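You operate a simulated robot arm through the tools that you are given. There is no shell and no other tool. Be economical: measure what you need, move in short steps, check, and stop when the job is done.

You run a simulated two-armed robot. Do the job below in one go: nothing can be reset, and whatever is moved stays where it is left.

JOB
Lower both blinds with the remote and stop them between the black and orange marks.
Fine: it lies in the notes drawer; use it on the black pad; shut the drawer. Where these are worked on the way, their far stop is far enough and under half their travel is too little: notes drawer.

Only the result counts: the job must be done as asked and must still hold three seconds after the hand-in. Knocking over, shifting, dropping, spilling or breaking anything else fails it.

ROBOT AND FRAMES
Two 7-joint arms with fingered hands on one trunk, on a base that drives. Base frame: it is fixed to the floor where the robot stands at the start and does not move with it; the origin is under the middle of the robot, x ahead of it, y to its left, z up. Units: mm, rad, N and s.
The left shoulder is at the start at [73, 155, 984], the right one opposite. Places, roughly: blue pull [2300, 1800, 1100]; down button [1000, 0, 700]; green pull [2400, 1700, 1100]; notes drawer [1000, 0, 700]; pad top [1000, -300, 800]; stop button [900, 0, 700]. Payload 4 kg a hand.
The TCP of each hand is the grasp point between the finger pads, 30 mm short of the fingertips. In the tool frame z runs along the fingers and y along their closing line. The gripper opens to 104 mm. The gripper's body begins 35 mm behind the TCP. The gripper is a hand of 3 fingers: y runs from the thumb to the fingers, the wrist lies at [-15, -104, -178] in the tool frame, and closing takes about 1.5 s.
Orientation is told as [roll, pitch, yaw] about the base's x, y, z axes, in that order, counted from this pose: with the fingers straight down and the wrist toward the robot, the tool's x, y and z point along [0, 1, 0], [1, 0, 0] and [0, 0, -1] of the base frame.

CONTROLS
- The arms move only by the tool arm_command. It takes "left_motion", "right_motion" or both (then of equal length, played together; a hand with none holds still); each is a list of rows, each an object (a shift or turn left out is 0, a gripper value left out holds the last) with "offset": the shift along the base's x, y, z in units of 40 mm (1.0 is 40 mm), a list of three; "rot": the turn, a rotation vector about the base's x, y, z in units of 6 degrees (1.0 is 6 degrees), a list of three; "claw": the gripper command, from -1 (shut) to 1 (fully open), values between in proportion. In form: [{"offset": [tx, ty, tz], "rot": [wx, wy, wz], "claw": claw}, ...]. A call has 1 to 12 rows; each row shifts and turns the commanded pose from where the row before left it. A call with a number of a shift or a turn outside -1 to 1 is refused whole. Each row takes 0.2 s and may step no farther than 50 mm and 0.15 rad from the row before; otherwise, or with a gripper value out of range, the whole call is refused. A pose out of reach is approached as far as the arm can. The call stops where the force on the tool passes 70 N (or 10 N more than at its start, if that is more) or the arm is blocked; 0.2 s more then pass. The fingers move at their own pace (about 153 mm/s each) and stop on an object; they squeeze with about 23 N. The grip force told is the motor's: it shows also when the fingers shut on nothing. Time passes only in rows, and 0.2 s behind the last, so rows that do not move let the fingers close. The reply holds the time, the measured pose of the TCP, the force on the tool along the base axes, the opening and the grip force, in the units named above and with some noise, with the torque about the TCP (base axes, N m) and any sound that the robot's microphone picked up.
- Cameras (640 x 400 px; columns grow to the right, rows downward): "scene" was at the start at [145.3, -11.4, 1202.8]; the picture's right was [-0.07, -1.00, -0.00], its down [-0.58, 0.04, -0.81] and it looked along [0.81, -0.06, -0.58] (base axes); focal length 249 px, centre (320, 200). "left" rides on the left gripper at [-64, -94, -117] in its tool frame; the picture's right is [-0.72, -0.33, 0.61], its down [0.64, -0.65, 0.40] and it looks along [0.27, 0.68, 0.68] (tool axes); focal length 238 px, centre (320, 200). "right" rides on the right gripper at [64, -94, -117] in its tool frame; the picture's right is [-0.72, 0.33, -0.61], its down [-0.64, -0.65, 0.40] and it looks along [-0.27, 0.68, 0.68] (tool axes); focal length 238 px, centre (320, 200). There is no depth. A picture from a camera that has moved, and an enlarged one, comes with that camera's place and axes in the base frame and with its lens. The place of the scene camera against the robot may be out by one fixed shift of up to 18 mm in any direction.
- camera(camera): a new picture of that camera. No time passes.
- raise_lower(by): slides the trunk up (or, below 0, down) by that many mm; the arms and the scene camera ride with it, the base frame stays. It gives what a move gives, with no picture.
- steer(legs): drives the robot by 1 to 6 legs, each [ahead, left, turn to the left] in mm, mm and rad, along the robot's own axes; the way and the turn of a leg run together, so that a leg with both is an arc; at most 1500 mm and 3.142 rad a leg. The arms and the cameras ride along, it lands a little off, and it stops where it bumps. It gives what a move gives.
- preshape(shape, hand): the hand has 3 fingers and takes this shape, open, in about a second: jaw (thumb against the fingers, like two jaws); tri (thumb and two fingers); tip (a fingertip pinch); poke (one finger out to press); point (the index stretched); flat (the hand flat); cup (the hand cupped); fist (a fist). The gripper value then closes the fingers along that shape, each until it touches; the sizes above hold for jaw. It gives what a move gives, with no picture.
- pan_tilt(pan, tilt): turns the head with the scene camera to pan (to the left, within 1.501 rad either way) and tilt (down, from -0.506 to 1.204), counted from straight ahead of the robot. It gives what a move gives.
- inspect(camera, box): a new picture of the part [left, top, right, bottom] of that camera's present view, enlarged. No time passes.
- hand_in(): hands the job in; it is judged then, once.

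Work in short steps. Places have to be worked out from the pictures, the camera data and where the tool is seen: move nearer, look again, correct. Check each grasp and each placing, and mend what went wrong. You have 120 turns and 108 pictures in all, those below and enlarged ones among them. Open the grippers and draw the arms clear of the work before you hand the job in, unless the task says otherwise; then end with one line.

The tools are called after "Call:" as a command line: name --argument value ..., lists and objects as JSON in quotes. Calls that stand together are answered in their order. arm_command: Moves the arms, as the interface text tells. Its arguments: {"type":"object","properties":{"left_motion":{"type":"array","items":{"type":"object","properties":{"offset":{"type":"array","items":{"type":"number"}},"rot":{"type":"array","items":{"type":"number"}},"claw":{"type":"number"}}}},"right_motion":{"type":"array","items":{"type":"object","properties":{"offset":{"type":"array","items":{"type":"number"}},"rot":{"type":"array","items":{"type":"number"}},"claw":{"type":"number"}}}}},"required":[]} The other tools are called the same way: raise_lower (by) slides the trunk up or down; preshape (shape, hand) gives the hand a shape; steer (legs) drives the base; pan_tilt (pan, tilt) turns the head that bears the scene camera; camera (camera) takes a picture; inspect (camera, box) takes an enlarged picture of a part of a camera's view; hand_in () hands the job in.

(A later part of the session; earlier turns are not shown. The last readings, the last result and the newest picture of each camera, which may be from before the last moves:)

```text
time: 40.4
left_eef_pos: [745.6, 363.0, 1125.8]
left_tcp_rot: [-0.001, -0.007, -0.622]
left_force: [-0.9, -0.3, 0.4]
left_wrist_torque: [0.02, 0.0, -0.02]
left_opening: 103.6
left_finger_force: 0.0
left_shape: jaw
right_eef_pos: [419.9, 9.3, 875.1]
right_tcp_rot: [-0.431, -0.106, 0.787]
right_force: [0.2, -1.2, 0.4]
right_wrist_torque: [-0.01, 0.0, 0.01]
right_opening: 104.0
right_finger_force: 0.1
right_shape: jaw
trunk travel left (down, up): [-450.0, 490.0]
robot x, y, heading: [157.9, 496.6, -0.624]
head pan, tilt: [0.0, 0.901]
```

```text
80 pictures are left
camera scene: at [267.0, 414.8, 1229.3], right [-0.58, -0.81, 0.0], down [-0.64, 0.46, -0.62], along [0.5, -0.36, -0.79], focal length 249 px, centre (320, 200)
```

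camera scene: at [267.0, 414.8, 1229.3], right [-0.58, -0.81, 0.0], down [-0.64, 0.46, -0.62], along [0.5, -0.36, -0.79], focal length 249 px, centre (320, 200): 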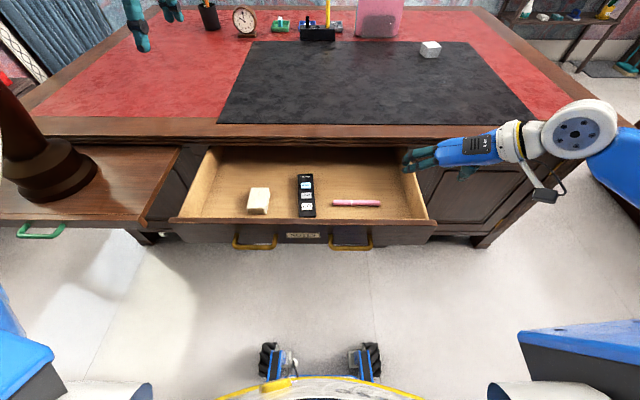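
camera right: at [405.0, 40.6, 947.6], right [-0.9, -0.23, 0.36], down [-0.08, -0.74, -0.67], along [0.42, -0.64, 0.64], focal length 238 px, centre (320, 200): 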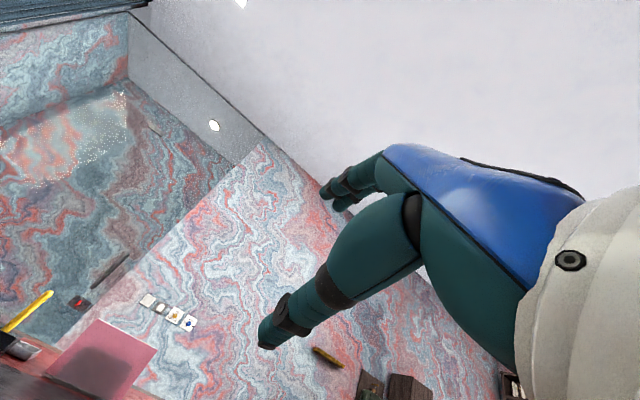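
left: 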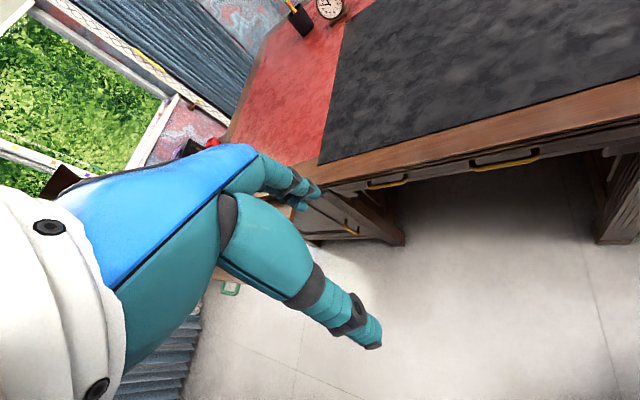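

The arm is in a good posture now. I level the hand, set its closing line across the remote (yaw ≈1.02), and carry it above the remote near (672, 174).

Call:
arm_command --right_motion '[{"offset": [0.9, 0.59, 0], "rot": [0.448, 0.717, 0.49]}, {"offset": [0.9, 0.59, 0], "rot": [0.448, 0.717, 0.49]}, {"offset": [0.9, 0.59, 0], "rot": [0.448, 0.717, 0.49]}, {"offset": [0.9, 0.59, 0], "rot": [0.448, 0.717, 0.49]}, {"offset": [0.9, 0.59, 0], "rot": [0.448, 0.717, 0.49]}, {"offset": [0.9, 0.59, 0]}, {"offset": [0.9, 0.59, 0]}, {}]'

Call:
camera --camera "scene"

Call:
camera --camera "right"

```text
time: 42.2
left_eef_pos: [745.0, 365.2, 1126.1]
left_tcp_rot: [0.002, -0.009, -0.62]
left_force: [0.0, -0.1, 0.1]
left_wrist_torque: [-0.02, -0.01, -0.01]
left_opening: 103.6
left_finger_force: 0.1
left_shape: jaw
right_eef_pos: [670.0, 177.0, 879.2]
right_tcp_rot: [0.009, -0.054, 1.013]
right_force: [0.3, -0.1, -1.0]
right_wrist_torque: [-0.01, 0.0, 0.01]
right_opening: 103.9
right_finger_force: 0.0
right_shape: jaw
trunk travel left (down, up): [-450.0, 490.0]
robot x, y, heading: [160.6, 492.5, -0.622]
head pan, tilt: [0.0, 0.901]
```

```text
79 pictures are left
camera scene: at [267.9, 416.7, 1229.4], right [-0.58, -0.81, 0.0], down [-0.64, 0.46, -0.62], along [0.5, -0.36, -0.79], focal length 249 px, centre (320, 200)
```

scene: 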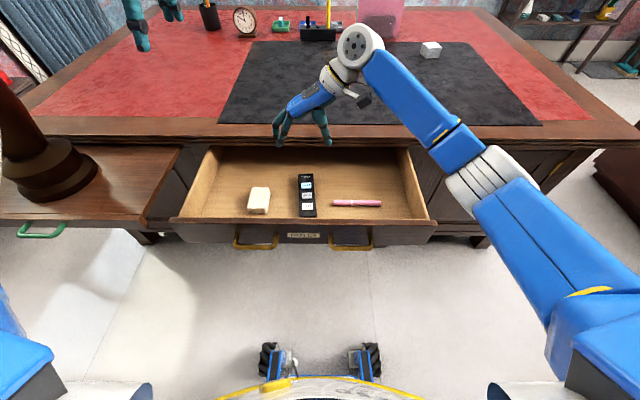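

```text
78 pictures are left
camera right: at [563.2, 123.6, 989.8], right [0.77, -0.13, 0.62], down [0.21, -0.87, -0.44], along [0.6, 0.47, -0.64], focal length 238 px, centre (320, 200)
```

right: 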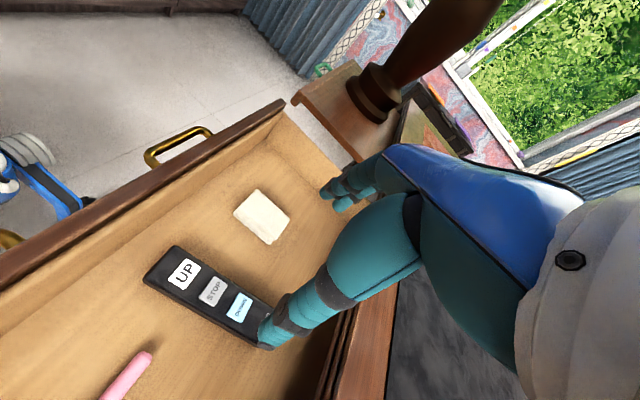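

Both cameras put the remote's middle at about (671, 178), pointing at heading -0.53, so the hand is right above it. I descend most of the way with the jaws at about 75 mm.

Call:
arm_command --right_motion '[{"offset": [0.02, 0.02, -0.9], "claw": 0.45, "rot": [-0.25, 0.45, 0.25]}, {"offset": [0, 0, -0.9]}, {"offset": [0, 0, -0.9]}, {"offset": [0, 0, -0.9]}, {"offset": [0, 0, -0.8]}, {}]'

Call:
camera --camera "right"

Call:
inspect --camera "scene" --box '[240, 120, 400, 220]'

```text
time: 43.6
left_eef_pos: [746.4, 365.8, 1125.7]
left_tcp_rot: [-0.002, -0.007, -0.622]
left_force: [0.3, 0.4, -0.1]
left_wrist_torque: [0.02, 0.01, -0.01]
left_opening: 103.7
left_finger_force: 0.1
left_shape: jaw
right_eef_pos: [672.6, 177.2, 701.8]
right_tcp_rot: [0.032, -0.008, 1.039]
right_force: [1.2, 0.2, 1.1]
right_wrist_torque: [0.0, -0.01, -0.02]
right_opening: 75.7
right_finger_force: 0.1
right_shape: jaw
trunk travel left (down, up): [-450.0, 490.0]
robot x, y, heading: [157.5, 497.6, -0.621]
head pan, tilt: [0.0, 0.901]
```

```text
77 pictures are left
camera right: at [572.2, 125.6, 819.2], right [0.8, -0.1, 0.59], down [0.21, -0.88, -0.43], along [0.56, 0.47, -0.68], focal length 238 px, centre (320, 200)
```

right: 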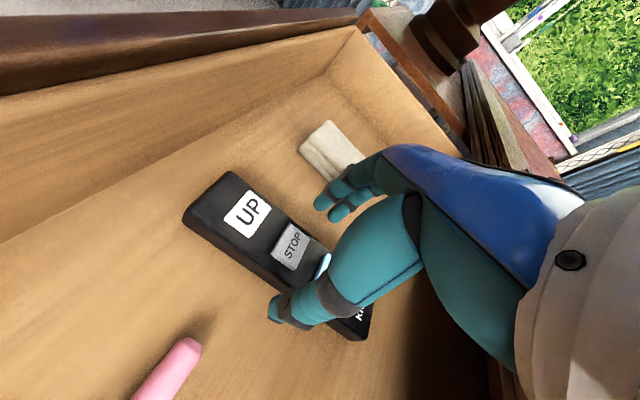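

```text
4.00 times, centred on (320, 170) of scene
camera zoom: at [267.9, 416.8, 1229.4], right [-0.58, -0.81, 0.0], down [-0.64, 0.46, -0.62], along [0.5, -0.36, -0.79], focal length 996 px, centre (320, 320)
```

zoom: 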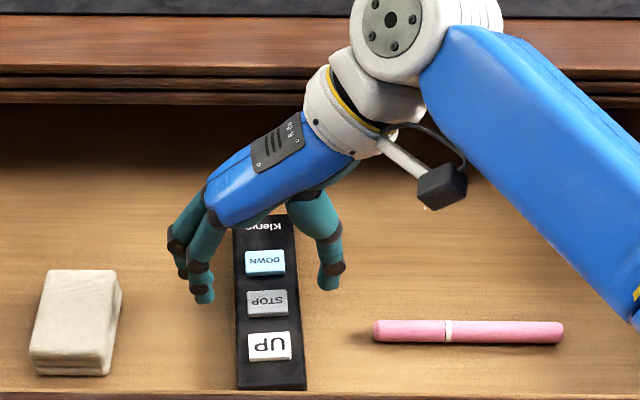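

The hand straddles the remote. I lower 20 mm more and close.

Call:
arm_command --right_motion '[{"offset": [0, 0, -0.25]}, {"offset": [0, 0, -0.25]}, {"claw": -1}, {}, {}, {}, {}, {}, {}, {}]'

Call:
inspect --camera "scene" --box '[240, 120, 400, 220]'

```text
time: 45.8
left_eef_pos: [745.8, 364.8, 1127.2]
left_tcp_rot: [-0.001, -0.008, -0.621]
left_force: [0.3, 1.0, 0.0]
left_wrist_torque: [0.04, -0.01, 0.03]
left_opening: 103.7
left_finger_force: 0.0
left_shape: jaw
right_eef_pos: [672.3, 177.7, 680.1]
right_tcp_rot: [0.034, -0.006, 1.039]
right_force: [0.5, 0.2, -0.2]
right_wrist_torque: [0.04, 0.01, 0.0]
right_opening: 44.5
right_finger_force: 22.9
right_shape: jaw
trunk travel left (down, up): [-450.0, 490.0]
robot x, y, heading: [157.6, 491.1, -0.621]
head pan, tilt: [0.0, 0.901]
```

```text
4.00 times, centred on (320, 170) of scene
camera zoom: at [268.4, 416.7, 1229.3], right [-0.58, -0.81, 0.0], down [-0.64, 0.46, -0.62], along [0.5, -0.36, -0.79], focal length 996 px, centre (320, 320)
```

zoom: 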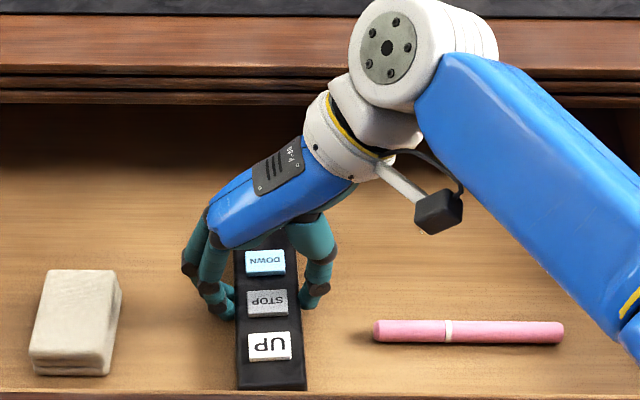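

The remote is gripped at 44.5 mm. I lift it clear.

Call:
arm_command --right_motion '[{"offset": [0, 0, 0.5]}, {"offset": [0, 0, 0.9]}, {"offset": [0, 0, 0.9]}, {"offset": [0, 0, 0.9]}, {"offset": [0, 0, 0.9]}, {"offset": [0, 0, 0.9]}, {}]'

Call:
camera --camera "scene"

```text
time: 47.4
left_eef_pos: [747.0, 364.2, 1126.1]
left_tcp_rot: [-0.001, -0.008, -0.619]
left_force: [0.3, 0.6, 0.0]
left_wrist_torque: [-0.01, 0.0, 0.07]
left_opening: 103.7
left_finger_force: 0.1
left_shape: jaw
right_eef_pos: [669.7, 180.1, 878.8]
right_tcp_rot: [0.035, -0.005, 1.038]
right_force: [0.2, 0.6, -0.9]
right_wrist_torque: [-0.01, 0.0, 0.01]
right_opening: 44.2
right_finger_force: 23.5
right_shape: jaw
trunk travel left (down, up): [-450.0, 490.0]
robot x, y, heading: [155.5, 495.7, -0.619]
head pan, tilt: [0.0, 0.901]
```

```text
74 pictures are left
camera scene: at [268.7, 416.4, 1229.3], right [-0.58, -0.81, 0.0], down [-0.64, 0.46, -0.62], along [0.5, -0.36, -0.79], focal length 249 px, centre (320, 200)
```

scene: 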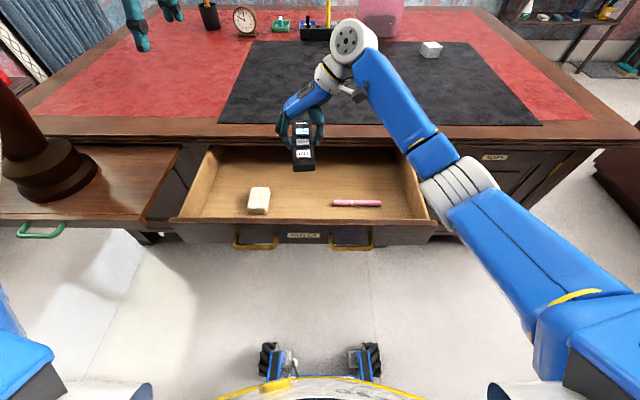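

It is lifted cleanly. I turn the hand back by 96° while moving right, so that the remote will lie crosswise near the pad's front edge.

Call:
arm_command --right_motion '[{"offset": [-0.23, -0.32, 0.1], "rot": [0, 0, -1]}, {"offset": [-0.23, -0.32, 0.1], "rot": [0, 0, -1]}, {"offset": [-0.23, -0.32, 0.1], "rot": [0, 0, -1]}, {"offset": [-0.23, -0.32, 0.1], "rot": [0, 0, -1]}, {"offset": [-0.23, -0.32, 0.1], "rot": [0, 0, -1]}, {"offset": [-0.23, -0.32, 0], "rot": [0, 0, -1]}, {"offset": [-0.23, -0.32, 0], "rot": [0, 0, -1]}, {"offset": [-0.23, -0.32, 0], "rot": [0, 0, -1]}, {"offset": [-0.23, -0.32, 0], "rot": [0, 0, -1]}, {"offset": [-0.23, -0.32, 0], "rot": [0, 0, -1]}, {"offset": [-0.23, -0.32, 0], "rot": [0, 0, -1]}, {"offset": [-0.23, -0.32, 0], "rot": [0, 0, -1]}]'

Call:
arm_command --right_motion '[{"offset": [0.7, -0.5, 0], "rot": [0, 0, -1]}, {"offset": [0.7, -0.5, 0], "rot": [0, 0, -1]}, {"offset": [0.7, -0.5, 0], "rot": [0, 0, -1]}, {"offset": [0.7, -0.5, 0], "rot": [0, 0, -0.8]}]'

Call:
camera --camera "scene"

```text
time: 50.0
left_eef_pos: [745.0, 364.0, 1127.7]
left_tcp_rot: [-0.002, -0.01, -0.62]
left_force: [-0.5, 0.1, 0.6]
left_wrist_torque: [-0.01, -0.01, 0.05]
left_opening: 103.6
left_finger_force: 0.1
left_shape: jaw
right_eef_pos: [560.0, 23.3, 898.7]
right_tcp_rot: [0.033, -0.008, -0.22]
right_force: [-0.2, -0.2, -1.5]
right_wrist_torque: [0.0, -0.01, -0.01]
right_opening: 44.3
right_finger_force: 23.1
right_shape: jaw
trunk travel left (down, up): [-450.0, 490.0]
robot x, y, heading: [162.4, 493.9, -0.623]
head pan, tilt: [0.0, 0.901]
```

```text
time: 51.0
left_eef_pos: [747.6, 365.2, 1125.1]
left_tcp_rot: [-0.002, -0.006, -0.623]
left_force: [-0.6, -0.3, 0.2]
left_wrist_torque: [0.01, -0.01, -0.02]
left_opening: 103.8
left_finger_force: 0.0
left_shape: jaw
right_eef_pos: [675.7, -57.4, 897.3]
right_tcp_rot: [0.03, -0.005, -0.618]
right_force: [-0.1, 0.2, -1.4]
right_wrist_torque: [-0.04, 0.03, -0.01]
right_opening: 44.1
right_finger_force: 23.0
right_shape: jaw
trunk travel left (down, up): [-450.0, 490.0]
robot x, y, heading: [158.6, 496.6, -0.622]
head pan, tilt: [0.0, 0.901]
```

```text
73 pictures are left
camera scene: at [269.6, 416.2, 1229.1], right [-0.58, -0.81, 0.0], down [-0.64, 0.46, -0.62], along [0.5, -0.36, -0.79], focal length 249 px, centre (320, 200)
```

scene: 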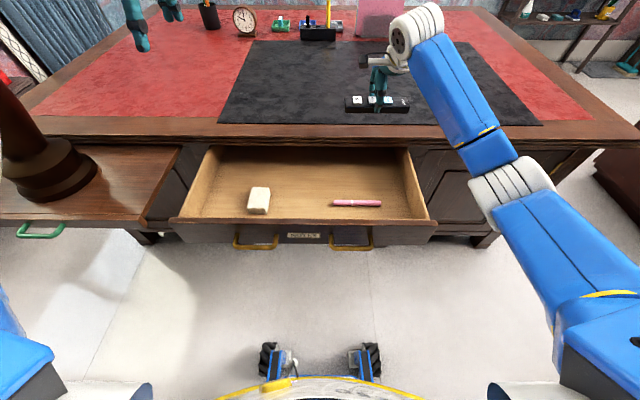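

The hand is at fwd 743 and the pad edge at about 806. I extend 110 mm to bring the remote over the pad.

Call:
arm_command --right_motion '[{"offset": [0.75, -0.53, 0]}, {"offset": [0.75, -0.53, 0]}, {"offset": [0.75, -0.53, 0]}, {}]'

Call:
camera --camera "scene"

Call:
camera --camera "right"

```text
time: 52.0
left_eef_pos: [746.4, 362.8, 1126.1]
left_tcp_rot: [0.0, -0.008, -0.621]
left_force: [-0.5, -0.6, 0.2]
left_wrist_torque: [0.0, -0.01, -0.03]
left_opening: 103.6
left_finger_force: 0.2
left_shape: jaw
right_eef_pos: [752.8, -115.3, 897.9]
right_tcp_rot: [0.033, -0.005, -0.613]
right_force: [0.0, -0.5, -2.8]
right_wrist_torque: [0.01, 0.0, -0.03]
right_opening: 43.6
right_finger_force: 23.3
right_shape: jaw
right hand out of reach, approached as far as the arm can: row 3
trunk travel left (down, up): [-450.0, 490.0]
robot x, y, heading: [156.1, 498.9, -0.62]
head pan, tilt: [0.0, 0.901]
```

```text
72 pictures are left
camera scene: at [268.5, 415.1, 1229.2], right [-0.58, -0.81, 0.0], down [-0.64, 0.46, -0.62], along [0.5, -0.36, -0.79], focal length 249 px, centre (320, 200)
```

scene: 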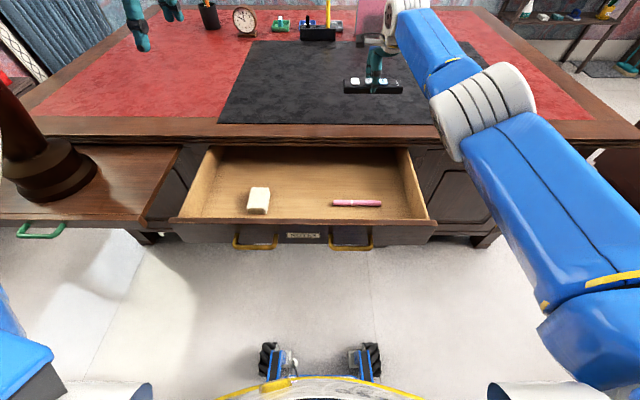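

```text
71 pictures are left
camera right: at [710.3, -12.0, 1015.5], right [-0.16, -0.79, 0.59], down [-0.89, -0.14, -0.43], along [0.42, -0.6, -0.68], focal length 238 px, centre (320, 200)
```

right: 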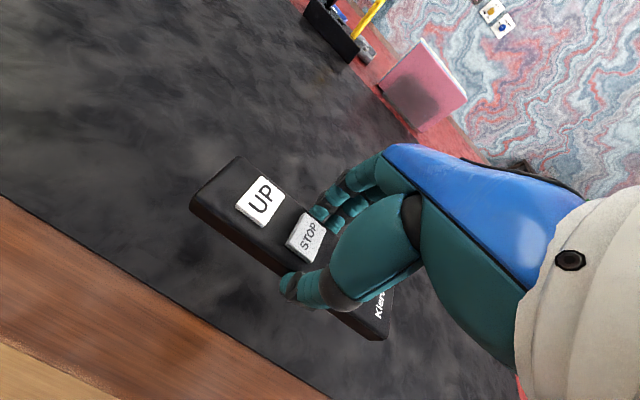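

The wrist camera puts the pad edge at fwd≈788 and the remote's near side at about 820, so it is over the pad. I descend to just above contact.

Call:
arm_command --right_motion '[{"offset": [0.05, -0.04, -0.7]}, {"offset": [0.05, -0.04, -0.7]}, {"offset": [0.05, -0.04, -0.7]}, {}]'

Call:
camera --camera "right"

Call:
inspect --camera "scene" --box '[300, 50, 460, 150]'

```text
time: 53.0
left_eef_pos: [743.8, 367.1, 1128.8]
left_tcp_rot: [-0.002, -0.013, -0.623]
left_force: [-0.5, 0.2, -0.6]
left_wrist_torque: [-0.02, -0.02, -0.03]
left_opening: 103.8
left_finger_force: 0.2
left_shape: jaw
right_eef_pos: [752.5, -111.7, 820.1]
right_tcp_rot: [0.032, -0.014, -0.614]
right_force: [1.7, -3.9, 14.6]
right_wrist_torque: [-0.08, 0.03, -0.04]
right_opening: 44.5
right_finger_force: 23.3
right_shape: jaw
right hand out of reach, approached as far as the arm can: row 2
trunk travel left (down, up): [-450.0, 490.0]
robot x, y, heading: [156.5, 496.6, -0.618]
head pan, tilt: [0.0, 0.901]
```

```text
70 pictures are left
camera right: at [708.1, -6.9, 935.7], right [-0.17, -0.79, 0.6], down [-0.89, -0.14, -0.43], along [0.42, -0.6, -0.68], focal length 238 px, centre (320, 200)
```

right: 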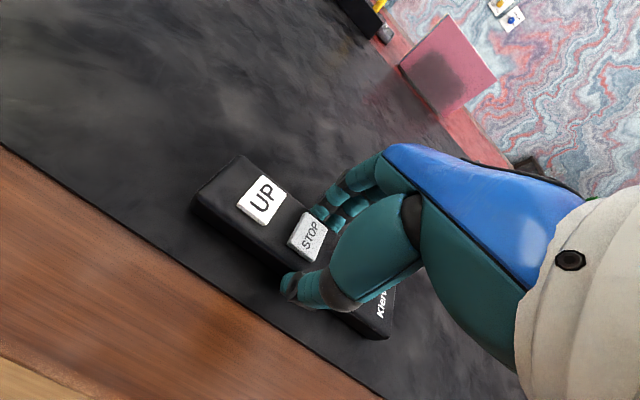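

```text
4.00 times, centred on (380, 100) of scene
camera zoom: at [266.1, 418.5, 1230.0], right [-0.58, -0.81, 0.0], down [-0.64, 0.46, -0.62], along [0.5, -0.36, -0.78], focal length 996 px, centre (80, 600)
```

zoom: 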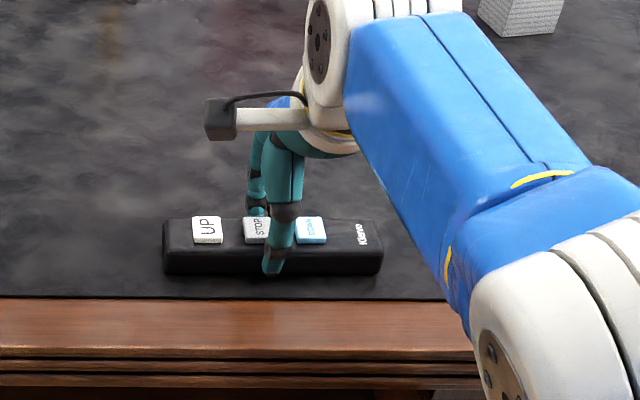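

There is contact at 14.6 N and the remote lies on the pad, fully inside the edge. I release and rise.

Call:
arm_command --right_motion '[{"claw": 0.5}, {}, {}, {}, {"offset": [0, 0, 0.5]}, {"offset": [0, 0, 0.9]}, {"offset": [0, 0, 0.9]}, {}]'

Call:
camera --camera "right"

Call:
camera --camera "scene"

```text
time: 54.8
left_eef_pos: [746.5, 365.1, 1126.9]
left_tcp_rot: [-0.002, -0.008, -0.62]
left_force: [-0.1, -0.6, 0.4]
left_wrist_torque: [-0.02, -0.02, -0.02]
left_opening: 103.7
left_finger_force: 0.2
left_shape: jaw
right_eef_pos: [755.8, -113.7, 903.8]
right_tcp_rot: [0.032, -0.006, -0.617]
right_force: [0.1, -0.4, -0.5]
right_wrist_torque: [0.01, -0.01, -0.02]
right_opening: 77.5
right_finger_force: 0.2
right_shape: jaw
trunk travel left (down, up): [-450.0, 490.0]
robot x, y, heading: [158.3, 496.8, -0.624]
head pan, tilt: [0.0, 0.901]
```

```text
68 pictures are left
camera right: at [711.7, -9.9, 1021.0], right [-0.16, -0.79, 0.59], down [-0.89, -0.14, -0.43], along [0.42, -0.6, -0.68], focal length 238 px, centre (320, 200)
```

right: 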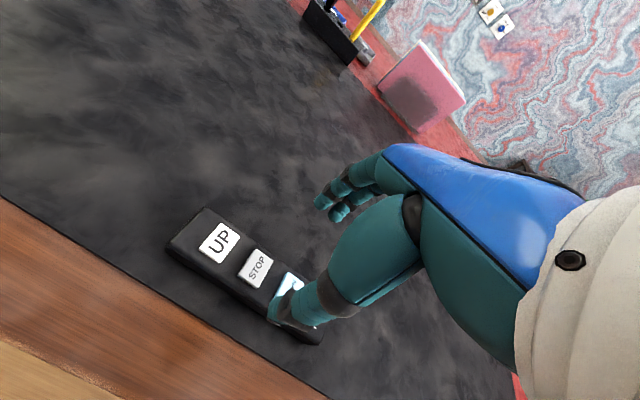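

```text
67 pictures are left
camera scene: at [268.7, 416.2, 1229.2], right [-0.58, -0.81, 0.0], down [-0.64, 0.46, -0.62], along [0.5, -0.36, -0.79], focal length 249 px, centre (320, 200)
```

scene: 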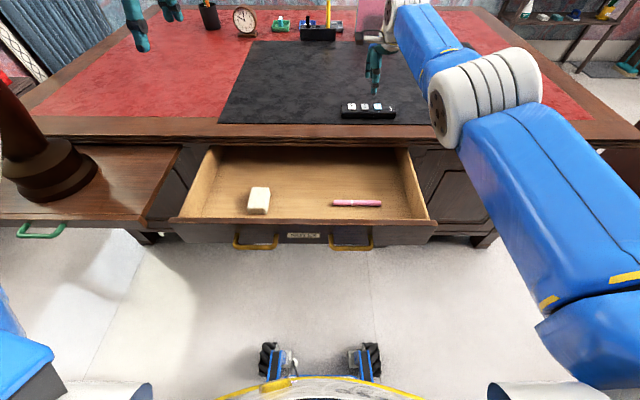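

The remote lies well on the pad. While the arm is here I try the poke shape and see where the fingertip goes.

Call:
preshape --hand "right" --shape "poke"

Call:
camera --camera "right"

Call:
inspect --camera "scene" --box '[300, 20, 460, 120]'

```text
time: 55.7
left_eef_pos: [745.7, 364.6, 1126.2]
left_tcp_rot: [-0.001, -0.009, -0.62]
left_force: [-0.1, -0.8, -0.1]
left_wrist_torque: [0.0, -0.02, 0.02]
left_opening: 103.7
left_finger_force: 0.1
left_shape: jaw
right_eef_pos: [754.9, -113.1, 905.0]
right_tcp_rot: [0.031, -0.005, -0.616]
right_force: [-0.6, 0.1, 0.1]
right_wrist_torque: [-0.02, 0.0, -0.03]
right_opening: 0.1
right_finger_force: 0.0
right_shape: poke
trunk travel left (down, up): [-450.0, 490.0]
robot x, y, heading: [155.6, 495.5, -0.623]
head pan, tilt: [0.0, 0.901]
```

```text
66 pictures are left
camera right: at [711.5, -9.5, 1021.4], right [-0.16, -0.79, 0.59], down [-0.89, -0.14, -0.43], along [0.42, -0.6, -0.68], focal length 238 px, centre (320, 200)
```

right: 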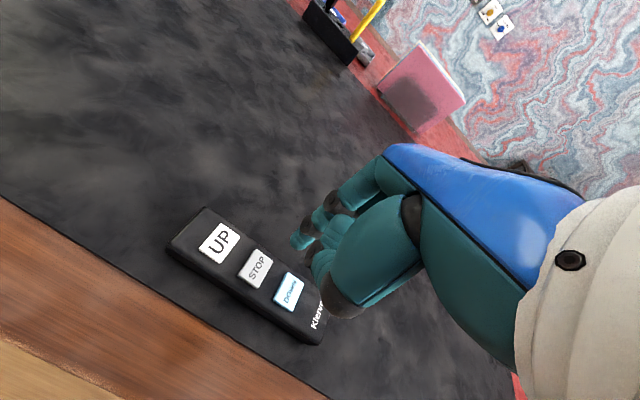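

```text
4.00 times, centred on (380, 70) of scene
camera zoom: at [268.3, 416.4, 1229.3], right [-0.58, -0.81, 0.0], down [-0.64, 0.46, -0.62], along [0.5, -0.36, -0.79], focal length 996 px, centre (80, 720)
```

zoom: 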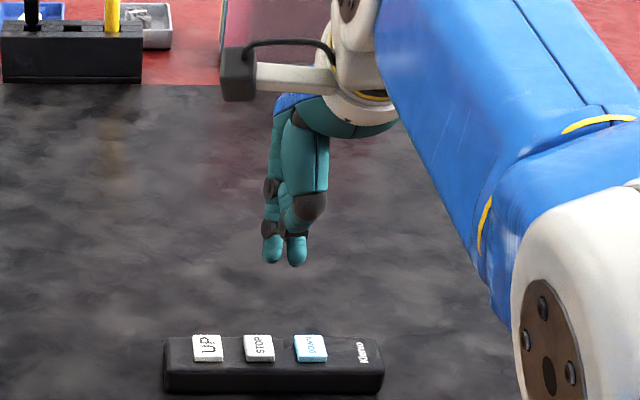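

I zoom to see which finger leads.

Call:
inspect --camera "right" --box '[160, 180, 400, 330]'

Call:
inspect --camera "scene" --box '[340, 30, 420, 80]'

```text
2.67 times, centred on (280, 255) of right
camera zoom: at [711.5, -9.5, 1021.4], right [-0.16, -0.79, 0.59], down [-0.89, -0.14, -0.43], along [0.42, -0.6, -0.68], focal length 636 px, centre (427, 53)
```

zoom: 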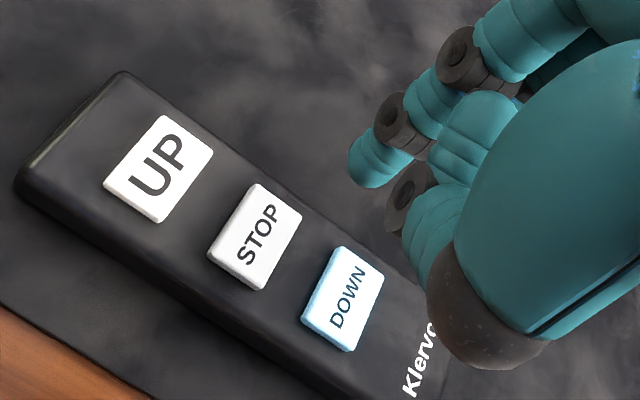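

```text
8.00 times, centred on (380, 55) of scene
camera zoom: at [268.3, 416.4, 1229.3], right [-0.58, -0.81, 0.0], down [-0.64, 0.46, -0.62], along [0.5, -0.36, -0.79], focal length 1992 px, centre (-160, 1360)
```

zoom: 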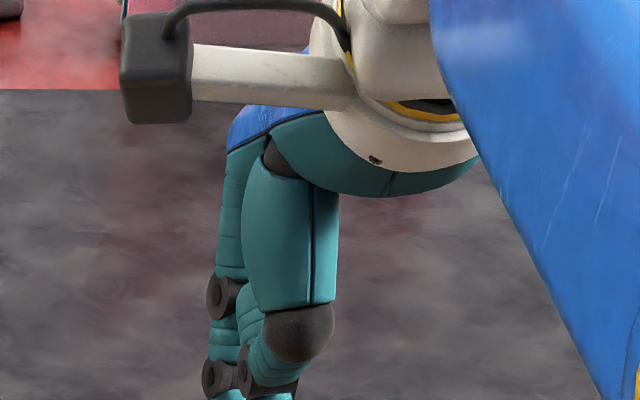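

The index tip is about 33 mm below the TCP, near (763, -113, 872). Triangulation puts STOP at (757, -104, 808) and DOWN at (734, -137, 808). Before pressing I aim the head at the window.

Call:
pan_tilt --pan 1.17 --tilt -0.1

Call:
camera --camera "scene"

```text
time: 57.0
left_eef_pos: [747.0, 365.1, 1126.8]
left_tcp_rot: [-0.002, -0.007, -0.622]
left_force: [0.1, 0.0, 0.4]
left_wrist_torque: [0.01, 0.0, 0.02]
left_opening: 103.5
left_finger_force: 0.0
left_shape: jaw
right_eef_pos: [753.9, -112.4, 905.2]
right_tcp_rot: [0.031, -0.007, -0.617]
right_force: [-0.1, 0.5, 0.5]
right_wrist_torque: [0.01, 0.02, -0.01]
right_opening: 0.1
right_finger_force: 0.0
right_shape: poke
trunk travel left (down, up): [-450.0, 490.0]
robot x, y, heading: [157.9, 497.8, -0.623]
head pan, tilt: [1.169, -0.099]
```

```text
62 pictures are left
camera scene: at [281.6, 505.6, 1318.1], right [0.52, -0.85, 0.0], down [0.08, 0.05, -1.0], along [0.85, 0.52, 0.1], focal length 249 px, centre (320, 200)
```

scene: 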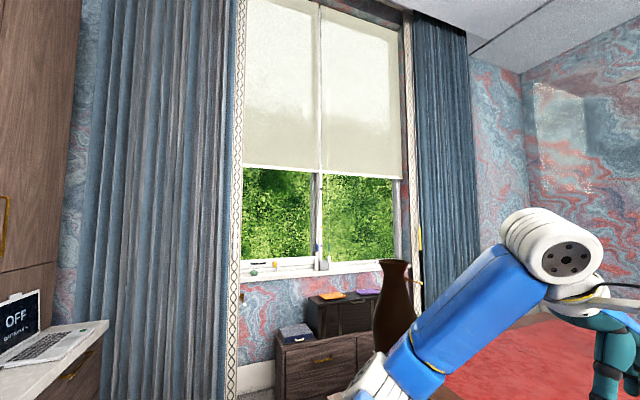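

The window is well in view. I zoom in on the blinds' post and marks, and on the laptop that shows a text.

Call:
inspect --camera "scene" --box '[240, 150, 400, 270]'

Call:
inspect --camera "scene" --box '[0, 280, 120, 370]'

```text
3.33 times, centred on (320, 210) of scene
camera zoom: at [281.6, 505.6, 1318.1], right [0.52, -0.85, 0.0], down [0.08, 0.05, -1.0], along [0.85, 0.52, 0.1], focal length 830 px, centre (320, 167)
```

zoom: 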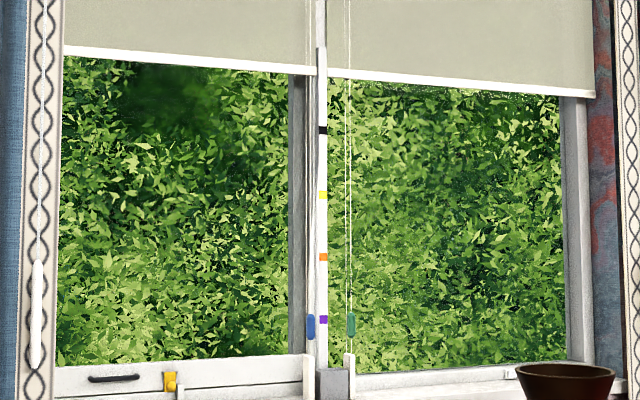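

```text
4.44 times, centred on (60, 325) of scene
camera zoom: at [281.6, 505.6, 1318.1], right [0.52, -0.85, 0.0], down [0.08, 0.05, -1.0], along [0.85, 0.52, 0.1], focal length 1107 px, centre (1476, -356)
```

zoom: 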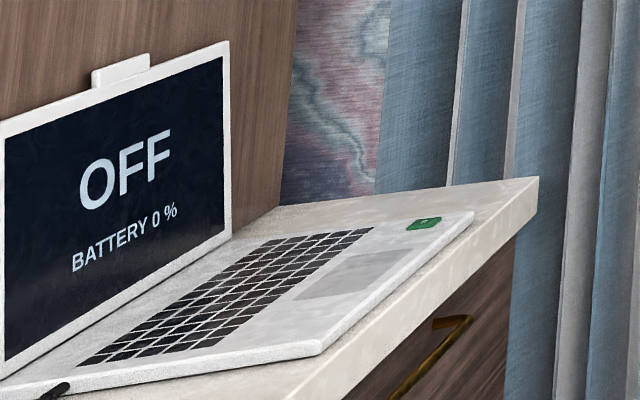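

The marks run black, yellow, orange, purple down the post, and both bars are now above black; they need to drop about 360 mm to the yellow level. I bring the fingertip above DOWN.

Call:
arm_command --right_motion '[{"offset": [-0.36, -0.29, -0.55]}, {"offset": [-0.36, -0.29, -0.55]}, {}]'

Call:
inspect --camera "right" --box '[160, 180, 400, 330]'

```text
time: 57.8
left_eef_pos: [744.8, 364.3, 1127.3]
left_tcp_rot: [-0.003, -0.01, -0.62]
left_force: [-0.1, -0.4, -0.2]
left_wrist_torque: [0.01, 0.01, 0.01]
left_opening: 103.7
left_finger_force: 0.1
left_shape: jaw
right_eef_pos: [733.6, -142.4, 862.5]
right_tcp_rot: [0.033, -0.008, -0.616]
right_force: [0.3, 0.8, 0.2]
right_wrist_torque: [0.01, 0.01, 0.01]
right_opening: 0.0
right_finger_force: 0.1
right_shape: poke
right hand out of reach, approached as far as the arm can: row 2
trunk travel left (down, up): [-450.0, 490.0]
robot x, y, heading: [157.3, 496.4, -0.625]
head pan, tilt: [1.169, -0.099]
```

```text
2.67 times, centred on (280, 255) of right
camera zoom: at [690.0, -39.1, 980.0], right [-0.16, -0.79, 0.59], down [-0.89, -0.14, -0.43], along [0.42, -0.6, -0.68], focal length 636 px, centre (427, 53)
```

zoom: 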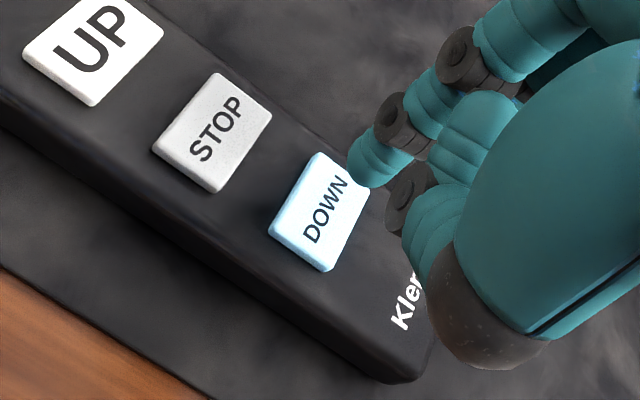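

The fingertip is right over DOWN, about 22 mm above it. I press down gently.

Call:
arm_command --right_motion '[{"offset": [0, 0, -0.5]}, {"offset": [0, 0, -0.1]}]'

Call:
inspect --camera "right" --box '[160, 180, 400, 330]'

```text
time: 58.4
left_eef_pos: [745.0, 365.8, 1125.3]
left_tcp_rot: [-0.001, -0.008, -0.621]
left_force: [-1.1, 0.6, -0.3]
left_wrist_torque: [-0.01, -0.02, 0.0]
left_opening: 103.8
left_finger_force: 0.1
left_shape: jaw
right_eef_pos: [732.9, -144.3, 838.3]
right_tcp_rot: [0.031, -0.007, -0.614]
right_force: [0.0, -1.8, 0.6]
right_wrist_torque: [0.0, 0.05, -0.02]
right_opening: 0.0
right_finger_force: 0.0
right_shape: poke
trunk travel left (down, up): [-450.0, 490.0]
robot x, y, heading: [160.7, 496.4, -0.621]
head pan, tilt: [1.169, -0.099]
heard: click
```

```text
2.67 times, centred on (280, 255) of right
camera zoom: at [689.8, -39.1, 956.2], right [-0.16, -0.79, 0.59], down [-0.89, -0.14, -0.43], along [0.42, -0.6, -0.68], focal length 636 px, centre (427, 53)
```

zoom: 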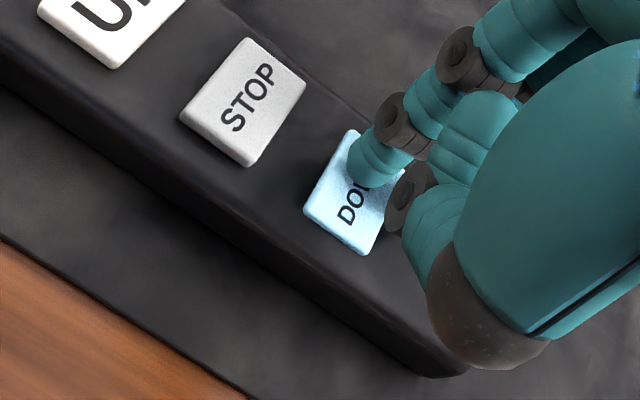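

A click was heard. I look at the blinds.

Call:
inspect --camera "scene" --box '[240, 150, 400, 270]'

```text
3.33 times, centred on (320, 210) of scene
camera zoom: at [280.7, 505.9, 1318.3], right [0.52, -0.85, 0.0], down [0.08, 0.05, -1.0], along [0.85, 0.52, 0.1], focal length 830 px, centre (320, 167)
```

zoom: 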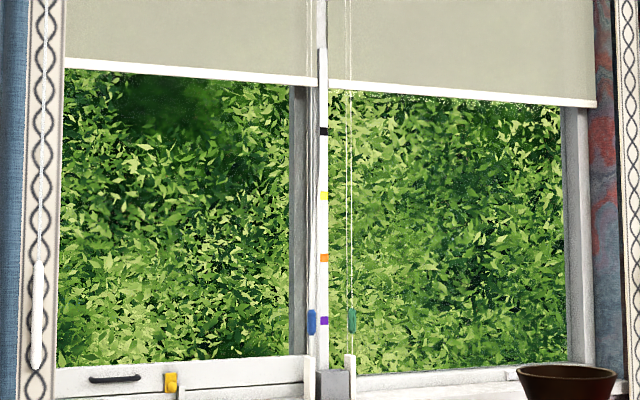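

Both blinds are descending, about 12 px so far. I lift and shift over STOP.

Call:
arm_command --right_motion '[{"offset": [0.2, 0.3, 0.5]}, {"offset": [0.37, 0.5, 0]}]'

Call:
inspect --camera "scene" --box '[240, 150, 400, 270]'

Call:
inspect --camera "right" --box '[160, 180, 400, 330]'

```text
time: 59.0
left_eef_pos: [747.1, 366.4, 1125.5]
left_tcp_rot: [-0.001, -0.007, -0.622]
left_force: [-0.6, 0.5, -0.6]
left_wrist_torque: [0.01, 0.05, 0.02]
left_opening: 103.6
left_finger_force: 0.1
left_shape: jaw
right_eef_pos: [756.6, -110.7, 857.3]
right_tcp_rot: [0.031, -0.005, -0.616]
right_force: [-0.3, 0.5, -0.1]
right_wrist_torque: [0.01, 0.0, 0.01]
right_opening: 0.0
right_finger_force: 0.0
right_shape: poke
trunk travel left (down, up): [-450.0, 490.0]
robot x, y, heading: [158.4, 494.2, -0.619]
head pan, tilt: [1.169, -0.099]
```

```text
3.33 times, centred on (320, 210) of scene
camera zoom: at [282.7, 506.1, 1318.1], right [0.52, -0.85, 0.0], down [0.08, 0.05, -1.0], along [0.85, 0.52, 0.1], focal length 830 px, centre (320, 167)
```

zoom: 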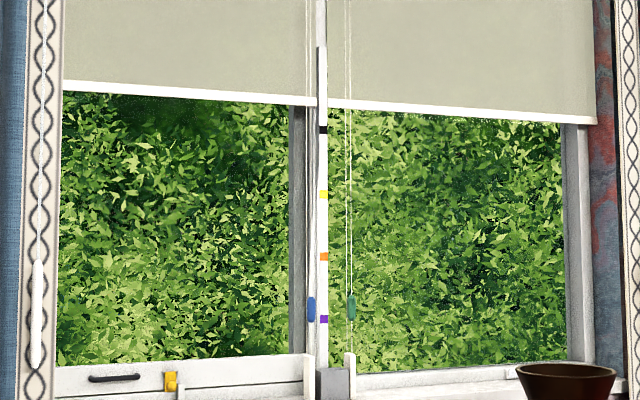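

```text
2.67 times, centred on (280, 255) of right
camera zoom: at [713.7, -7.4, 974.4], right [-0.16, -0.79, 0.59], down [-0.89, -0.14, -0.43], along [0.42, -0.6, -0.68], focal length 636 px, centre (427, 53)
```

zoom: 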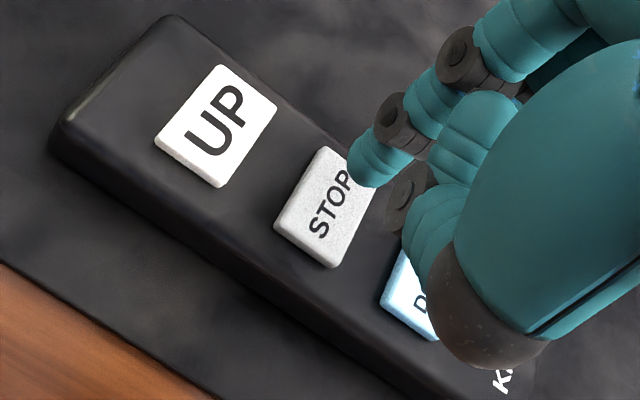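

They move at about 37 px/s; the yellow level is row 195 and the bars are at about 107. The finger is over STOP. I wait 1.2 s and check.

Call:
arm_command --right_motion '[{}, {}, {}, {}, {}]'

Call:
inspect --camera "scene" --box '[240, 150, 400, 270]'

```text
time: 60.2
left_eef_pos: [747.5, 364.5, 1125.6]
left_tcp_rot: [-0.002, -0.007, -0.619]
left_force: [-0.1, -0.2, -0.7]
left_wrist_torque: [-0.05, 0.01, -0.05]
left_opening: 103.9
left_finger_force: 0.0
left_shape: jaw
right_eef_pos: [756.3, -111.3, 856.2]
right_tcp_rot: [0.031, -0.006, -0.615]
right_force: [0.1, -0.9, 0.5]
right_wrist_torque: [-0.01, 0.0, 0.0]
right_opening: 0.3
right_finger_force: 0.0
right_shape: poke
trunk travel left (down, up): [-450.0, 490.0]
robot x, y, heading: [161.1, 494.9, -0.618]
head pan, tilt: [1.169, -0.099]
```

```text
3.33 times, centred on (320, 210) of scene
camera zoom: at [281.6, 505.6, 1318.2], right [0.52, -0.85, 0.0], down [0.08, 0.05, -1.0], along [0.85, 0.52, 0.1], focal length 830 px, centre (320, 167)
```

zoom: 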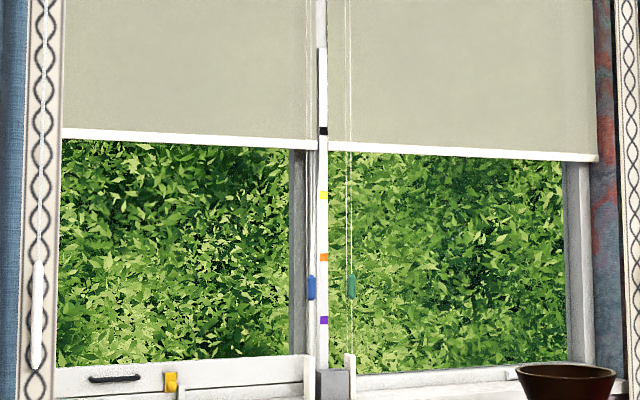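

The bars are at row 150, so the yellow level comes in about 1.2 s. I wait four rows, press STOP, and lift.

Call:
arm_command --right_motion '[{}, {}, {}, {}, {"offset": [0, 0, -0.5]}, {"offset": [0, 0, -0.12]}, {"offset": [0, 0, 0.5]}]'

Call:
inspect --camera "scene" --box '[240, 150, 400, 270]'

```text
time: 61.8
left_eef_pos: [746.8, 366.2, 1126.6]
left_tcp_rot: [-0.002, -0.006, -0.621]
left_force: [0.3, -1.0, 0.7]
left_wrist_torque: [-0.01, 0.01, -0.01]
left_opening: 103.7
left_finger_force: 0.0
left_shape: jaw
right_eef_pos: [755.5, -111.5, 852.1]
right_tcp_rot: [0.029, -0.008, -0.616]
right_force: [-0.5, -0.4, 0.5]
right_wrist_torque: [0.0, 0.04, -0.01]
right_opening: 0.0
right_finger_force: 0.0
right_shape: poke
trunk travel left (down, up): [-450.0, 490.0]
robot x, y, heading: [158.8, 496.3, -0.622]
head pan, tilt: [1.169, -0.099]
heard: click
```

```text
3.33 times, centred on (320, 210) of scene
camera zoom: at [281.7, 506.0, 1318.1], right [0.52, -0.85, 0.0], down [0.08, 0.05, -1.0], along [0.85, 0.52, 0.1], focal length 830 px, centre (320, 167)
```

zoom: 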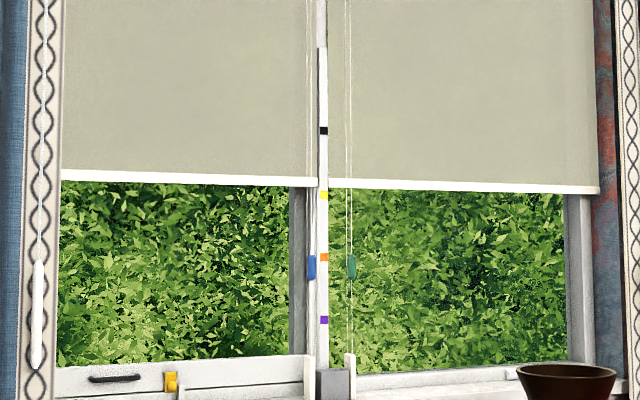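

A click was heard and the bars are near yellow. I raise the hand clear and confirm that they stay.

Call:
arm_command --right_motion '[{"offset": [0, 0, 0.8]}, {"offset": [0, 0, 0.8]}, {"offset": [-0.3, 0.2, 0.8]}, {"offset": [-0.6, 0.43, 0.6]}, {"offset": [-0.6, 0.43, 0.6]}, {"offset": [-0.6, 0.43, 0.4]}, {"offset": [-0.6, 0.43, 0]}]'

Call:
inspect --camera "scene" --box '[240, 150, 400, 270]'

```text
time: 63.4
left_eef_pos: [744.9, 364.4, 1127.2]
left_tcp_rot: [-0.001, -0.009, -0.622]
left_force: [-1.1, -0.2, -0.5]
left_wrist_torque: [0.0, 0.03, -0.01]
left_opening: 103.8
left_finger_force: 0.0
left_shape: jaw
right_eef_pos: [645.2, -34.8, 1012.8]
right_tcp_rot: [0.032, -0.007, -0.616]
right_force: [-0.2, 0.3, -0.8]
right_wrist_torque: [0.02, 0.02, 0.01]
right_opening: 0.2
right_finger_force: 0.1
right_shape: poke
trunk travel left (down, up): [-450.0, 490.0]
robot x, y, heading: [158.7, 492.8, -0.622]
head pan, tilt: [1.169, -0.099]
```

```text
3.33 times, centred on (320, 210) of scene
camera zoom: at [280.5, 505.8, 1318.3], right [0.52, -0.85, 0.0], down [0.08, 0.05, -1.0], along [0.85, 0.52, 0.1], focal length 830 px, centre (320, 167)
```

zoom: 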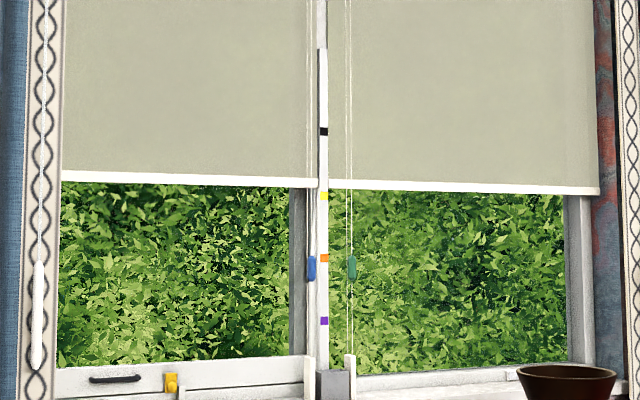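

The blinds hold still between black and orange. Now for the drawer: I back off 120 mm, take the jaw shape, and look.

Call:
steer --legs '[[-120, 0, 0]]'

Call:
preshape --hand "right" --shape "jaw"

Call:
arm_command --right_motion '[{"offset": [-0.6, 0.3, 0], "rot": [-0.703, -0.972, 0], "claw": -1}, {"offset": [-0.6, 0.3, 0], "rot": [-0.703, -0.972, 0]}, {"offset": [-0.6, 0.3, 0], "rot": [-0.703, -0.972, 0]}, {"offset": [-0.6, 0.3, 0], "rot": [-0.703, -0.972, 0]}, {"offset": [-0.6, 0.1, 0], "rot": [-0.703, -0.972, 0]}, {"offset": [-0.6, 0, 0], "rot": [-0.703, -0.972, 0]}, {"offset": [-0.6, 0, 0], "rot": [-0.703, -0.972, 0]}, {"rot": [-0.703, -0.972, 0]}, {"rot": [-0.703, -0.972, 0]}, {"rot": [-0.703, -0.972, 0]}, {"rot": [-0.703, -0.972, 0]}, {"rot": [-0.703, -0.972, 0]}]'

Call:
pan_tilt --pan 0 --tilt 0.8

Call:
camera --camera "scene"

```text
time: 64.7
left_eef_pos: [649.7, 434.7, 1125.8]
left_tcp_rot: [-0.002, -0.006, -0.62]
left_force: [0.2, -0.1, 1.5]
left_wrist_torque: [0.03, 0.02, 0.01]
left_opening: 103.7
left_finger_force: 0.1
left_shape: jaw
right_eef_pos: [551.2, 34.6, 1012.9]
right_tcp_rot: [0.032, -0.007, -0.614]
right_force: [-0.2, -0.2, 0.9]
right_wrist_torque: [-0.01, -0.01, -0.02]
right_opening: 0.0
right_finger_force: 0.0
right_shape: poke
trunk travel left (down, up): [-450.0, 490.0]
robot x, y, heading: [59.2, 566.5, -0.624]
head pan, tilt: [1.169, -0.099]
```

```text
time: 65.6
left_eef_pos: [647.7, 436.7, 1128.1]
left_tcp_rot: [-0.002, -0.012, -0.619]
left_force: [0.2, -0.4, -0.6]
left_wrist_torque: [0.01, 0.01, 0.0]
left_opening: 103.7
left_finger_force: 0.1
left_shape: jaw
right_eef_pos: [548.2, 37.1, 1013.7]
right_tcp_rot: [0.03, -0.009, -0.613]
right_force: [0.2, 0.3, -0.4]
right_wrist_torque: [0.02, -0.04, 0.0]
right_opening: 103.9
right_finger_force: 0.0
right_shape: jaw
trunk travel left (down, up): [-450.0, 490.0]
robot x, y, heading: [60.8, 563.3, -0.62]
head pan, tilt: [1.169, -0.099]
```

```text
time: 68.2
left_eef_pos: [646.0, 438.0, 1127.7]
left_tcp_rot: [-0.004, -0.011, -0.619]
left_force: [0.5, -0.7, 0.5]
left_wrist_torque: [-0.04, 0.0, -0.01]
left_opening: 103.7
left_finger_force: 0.1
left_shape: jaw
right_eef_pos: [378.9, 89.2, 1015.3]
right_tcp_rot: [-0.21, -1.518, -0.383]
right_force: [0.6, -0.3, 0.3]
right_wrist_torque: [0.01, -0.02, 0.01]
right_opening: 0.0
right_finger_force: 23.6
right_shape: jaw
trunk travel left (down, up): [-450.0, 490.0]
robot x, y, heading: [63.2, 565.8, -0.623]
head pan, tilt: [1.169, -0.099]
```

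```text
time: 69.6
left_eef_pos: [646.6, 435.7, 1127.7]
left_tcp_rot: [-0.002, -0.011, -0.619]
left_force: [-0.3, -0.1, 0.0]
left_wrist_torque: [-0.04, 0.04, 0.0]
left_opening: 103.6
left_finger_force: 0.1
left_shape: jaw
right_eef_pos: [379.0, 90.1, 1015.4]
right_tcp_rot: [-0.198, -1.514, -0.395]
right_force: [0.0, -1.1, -0.3]
right_wrist_torque: [-0.02, -0.03, 0.03]
right_opening: 0.2
right_finger_force: 23.5
right_shape: jaw
trunk travel left (down, up): [-450.0, 490.0]
robot x, y, heading: [60.2, 569.5, -0.625]
head pan, tilt: [0.0, 0.799]
```

```text
51 pictures are left
camera scene: at [174.2, 483.5, 1237.4], right [-0.58, -0.81, 0.0], down [-0.58, 0.42, -0.7], along [0.57, -0.4, -0.72], focal length 249 px, centre (320, 200)
```

scene: 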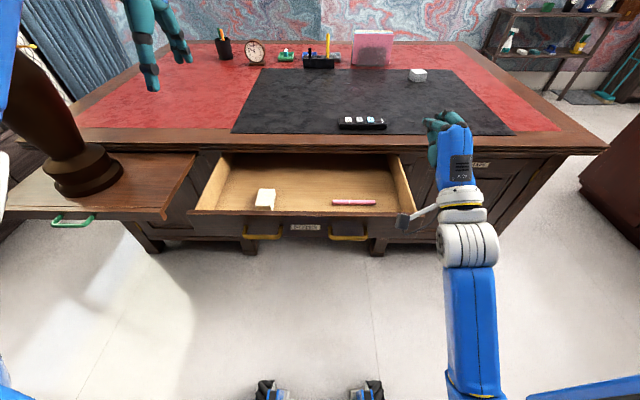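

The posture is good: fwd 536, left -201, pointing at the drawer's right half. I lower the hand 130 with a bit of retreat, then ride the trunk down 200.

Call:
arm_command --right_motion '[{"offset": [-0.3, 0.22, -0.8]}, {"offset": [-0.3, 0.22, -0.8]}, {"offset": [0, 0, -0.8]}, {"offset": [0, 0, -0.8]}, {}]'

Call:
raise_lower --by -200

Call:
camera --camera "scene"

```text
time: 70.8
left_eef_pos: [646.0, 437.9, 1127.3]
left_tcp_rot: [-0.002, -0.01, -0.618]
left_force: [0.6, 0.4, -0.3]
left_wrist_torque: [0.0, -0.03, -0.01]
left_opening: 103.4
left_finger_force: 0.1
left_shape: jaw
right_eef_pos: [355.6, 105.2, 884.6]
right_tcp_rot: [-0.202, -1.516, -0.391]
right_force: [0.2, -0.6, 0.1]
right_wrist_torque: [0.04, 0.02, 0.0]
right_opening: 0.1
right_finger_force: 23.4
right_shape: jaw
trunk travel left (down, up): [-450.0, 490.0]
robot x, y, heading: [60.0, 570.5, -0.62]
head pan, tilt: [0.0, 0.799]
```

```text
time: 72.9
left_eef_pos: [646.6, 437.3, 929.0]
left_tcp_rot: [-0.001, -0.012, -0.619]
left_force: [0.7, -0.8, 0.1]
left_wrist_torque: [0.01, -0.01, 0.03]
left_opening: 103.6
left_finger_force: 0.1
left_shape: jaw
right_eef_pos: [354.7, 105.8, 685.0]
right_tcp_rot: [-0.204, -1.515, -0.39]
right_force: [-0.1, 0.0, 1.1]
right_wrist_torque: [0.01, 0.0, 0.0]
right_opening: 0.0
right_finger_force: 22.6
right_shape: jaw
trunk travel left (down, up): [-250.0, 690.0]
robot x, y, heading: [57.3, 566.2, -0.624]
head pan, tilt: [0.0, 0.799]
```

```text
50 pictures are left
camera scene: at [173.4, 483.9, 1037.5], right [-0.58, -0.81, 0.0], down [-0.58, 0.42, -0.7], along [0.57, -0.4, -0.72], focal length 249 px, centre (320, 200)
```

scene: 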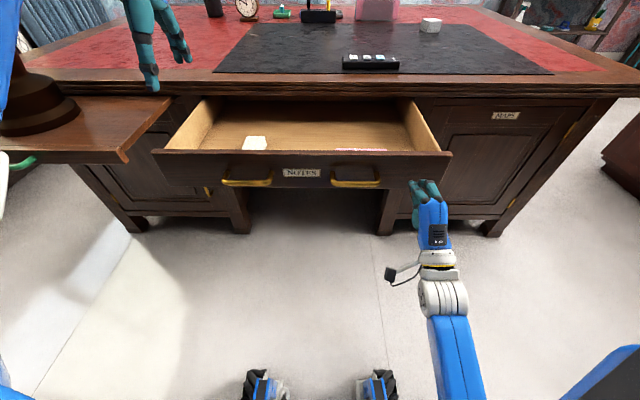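

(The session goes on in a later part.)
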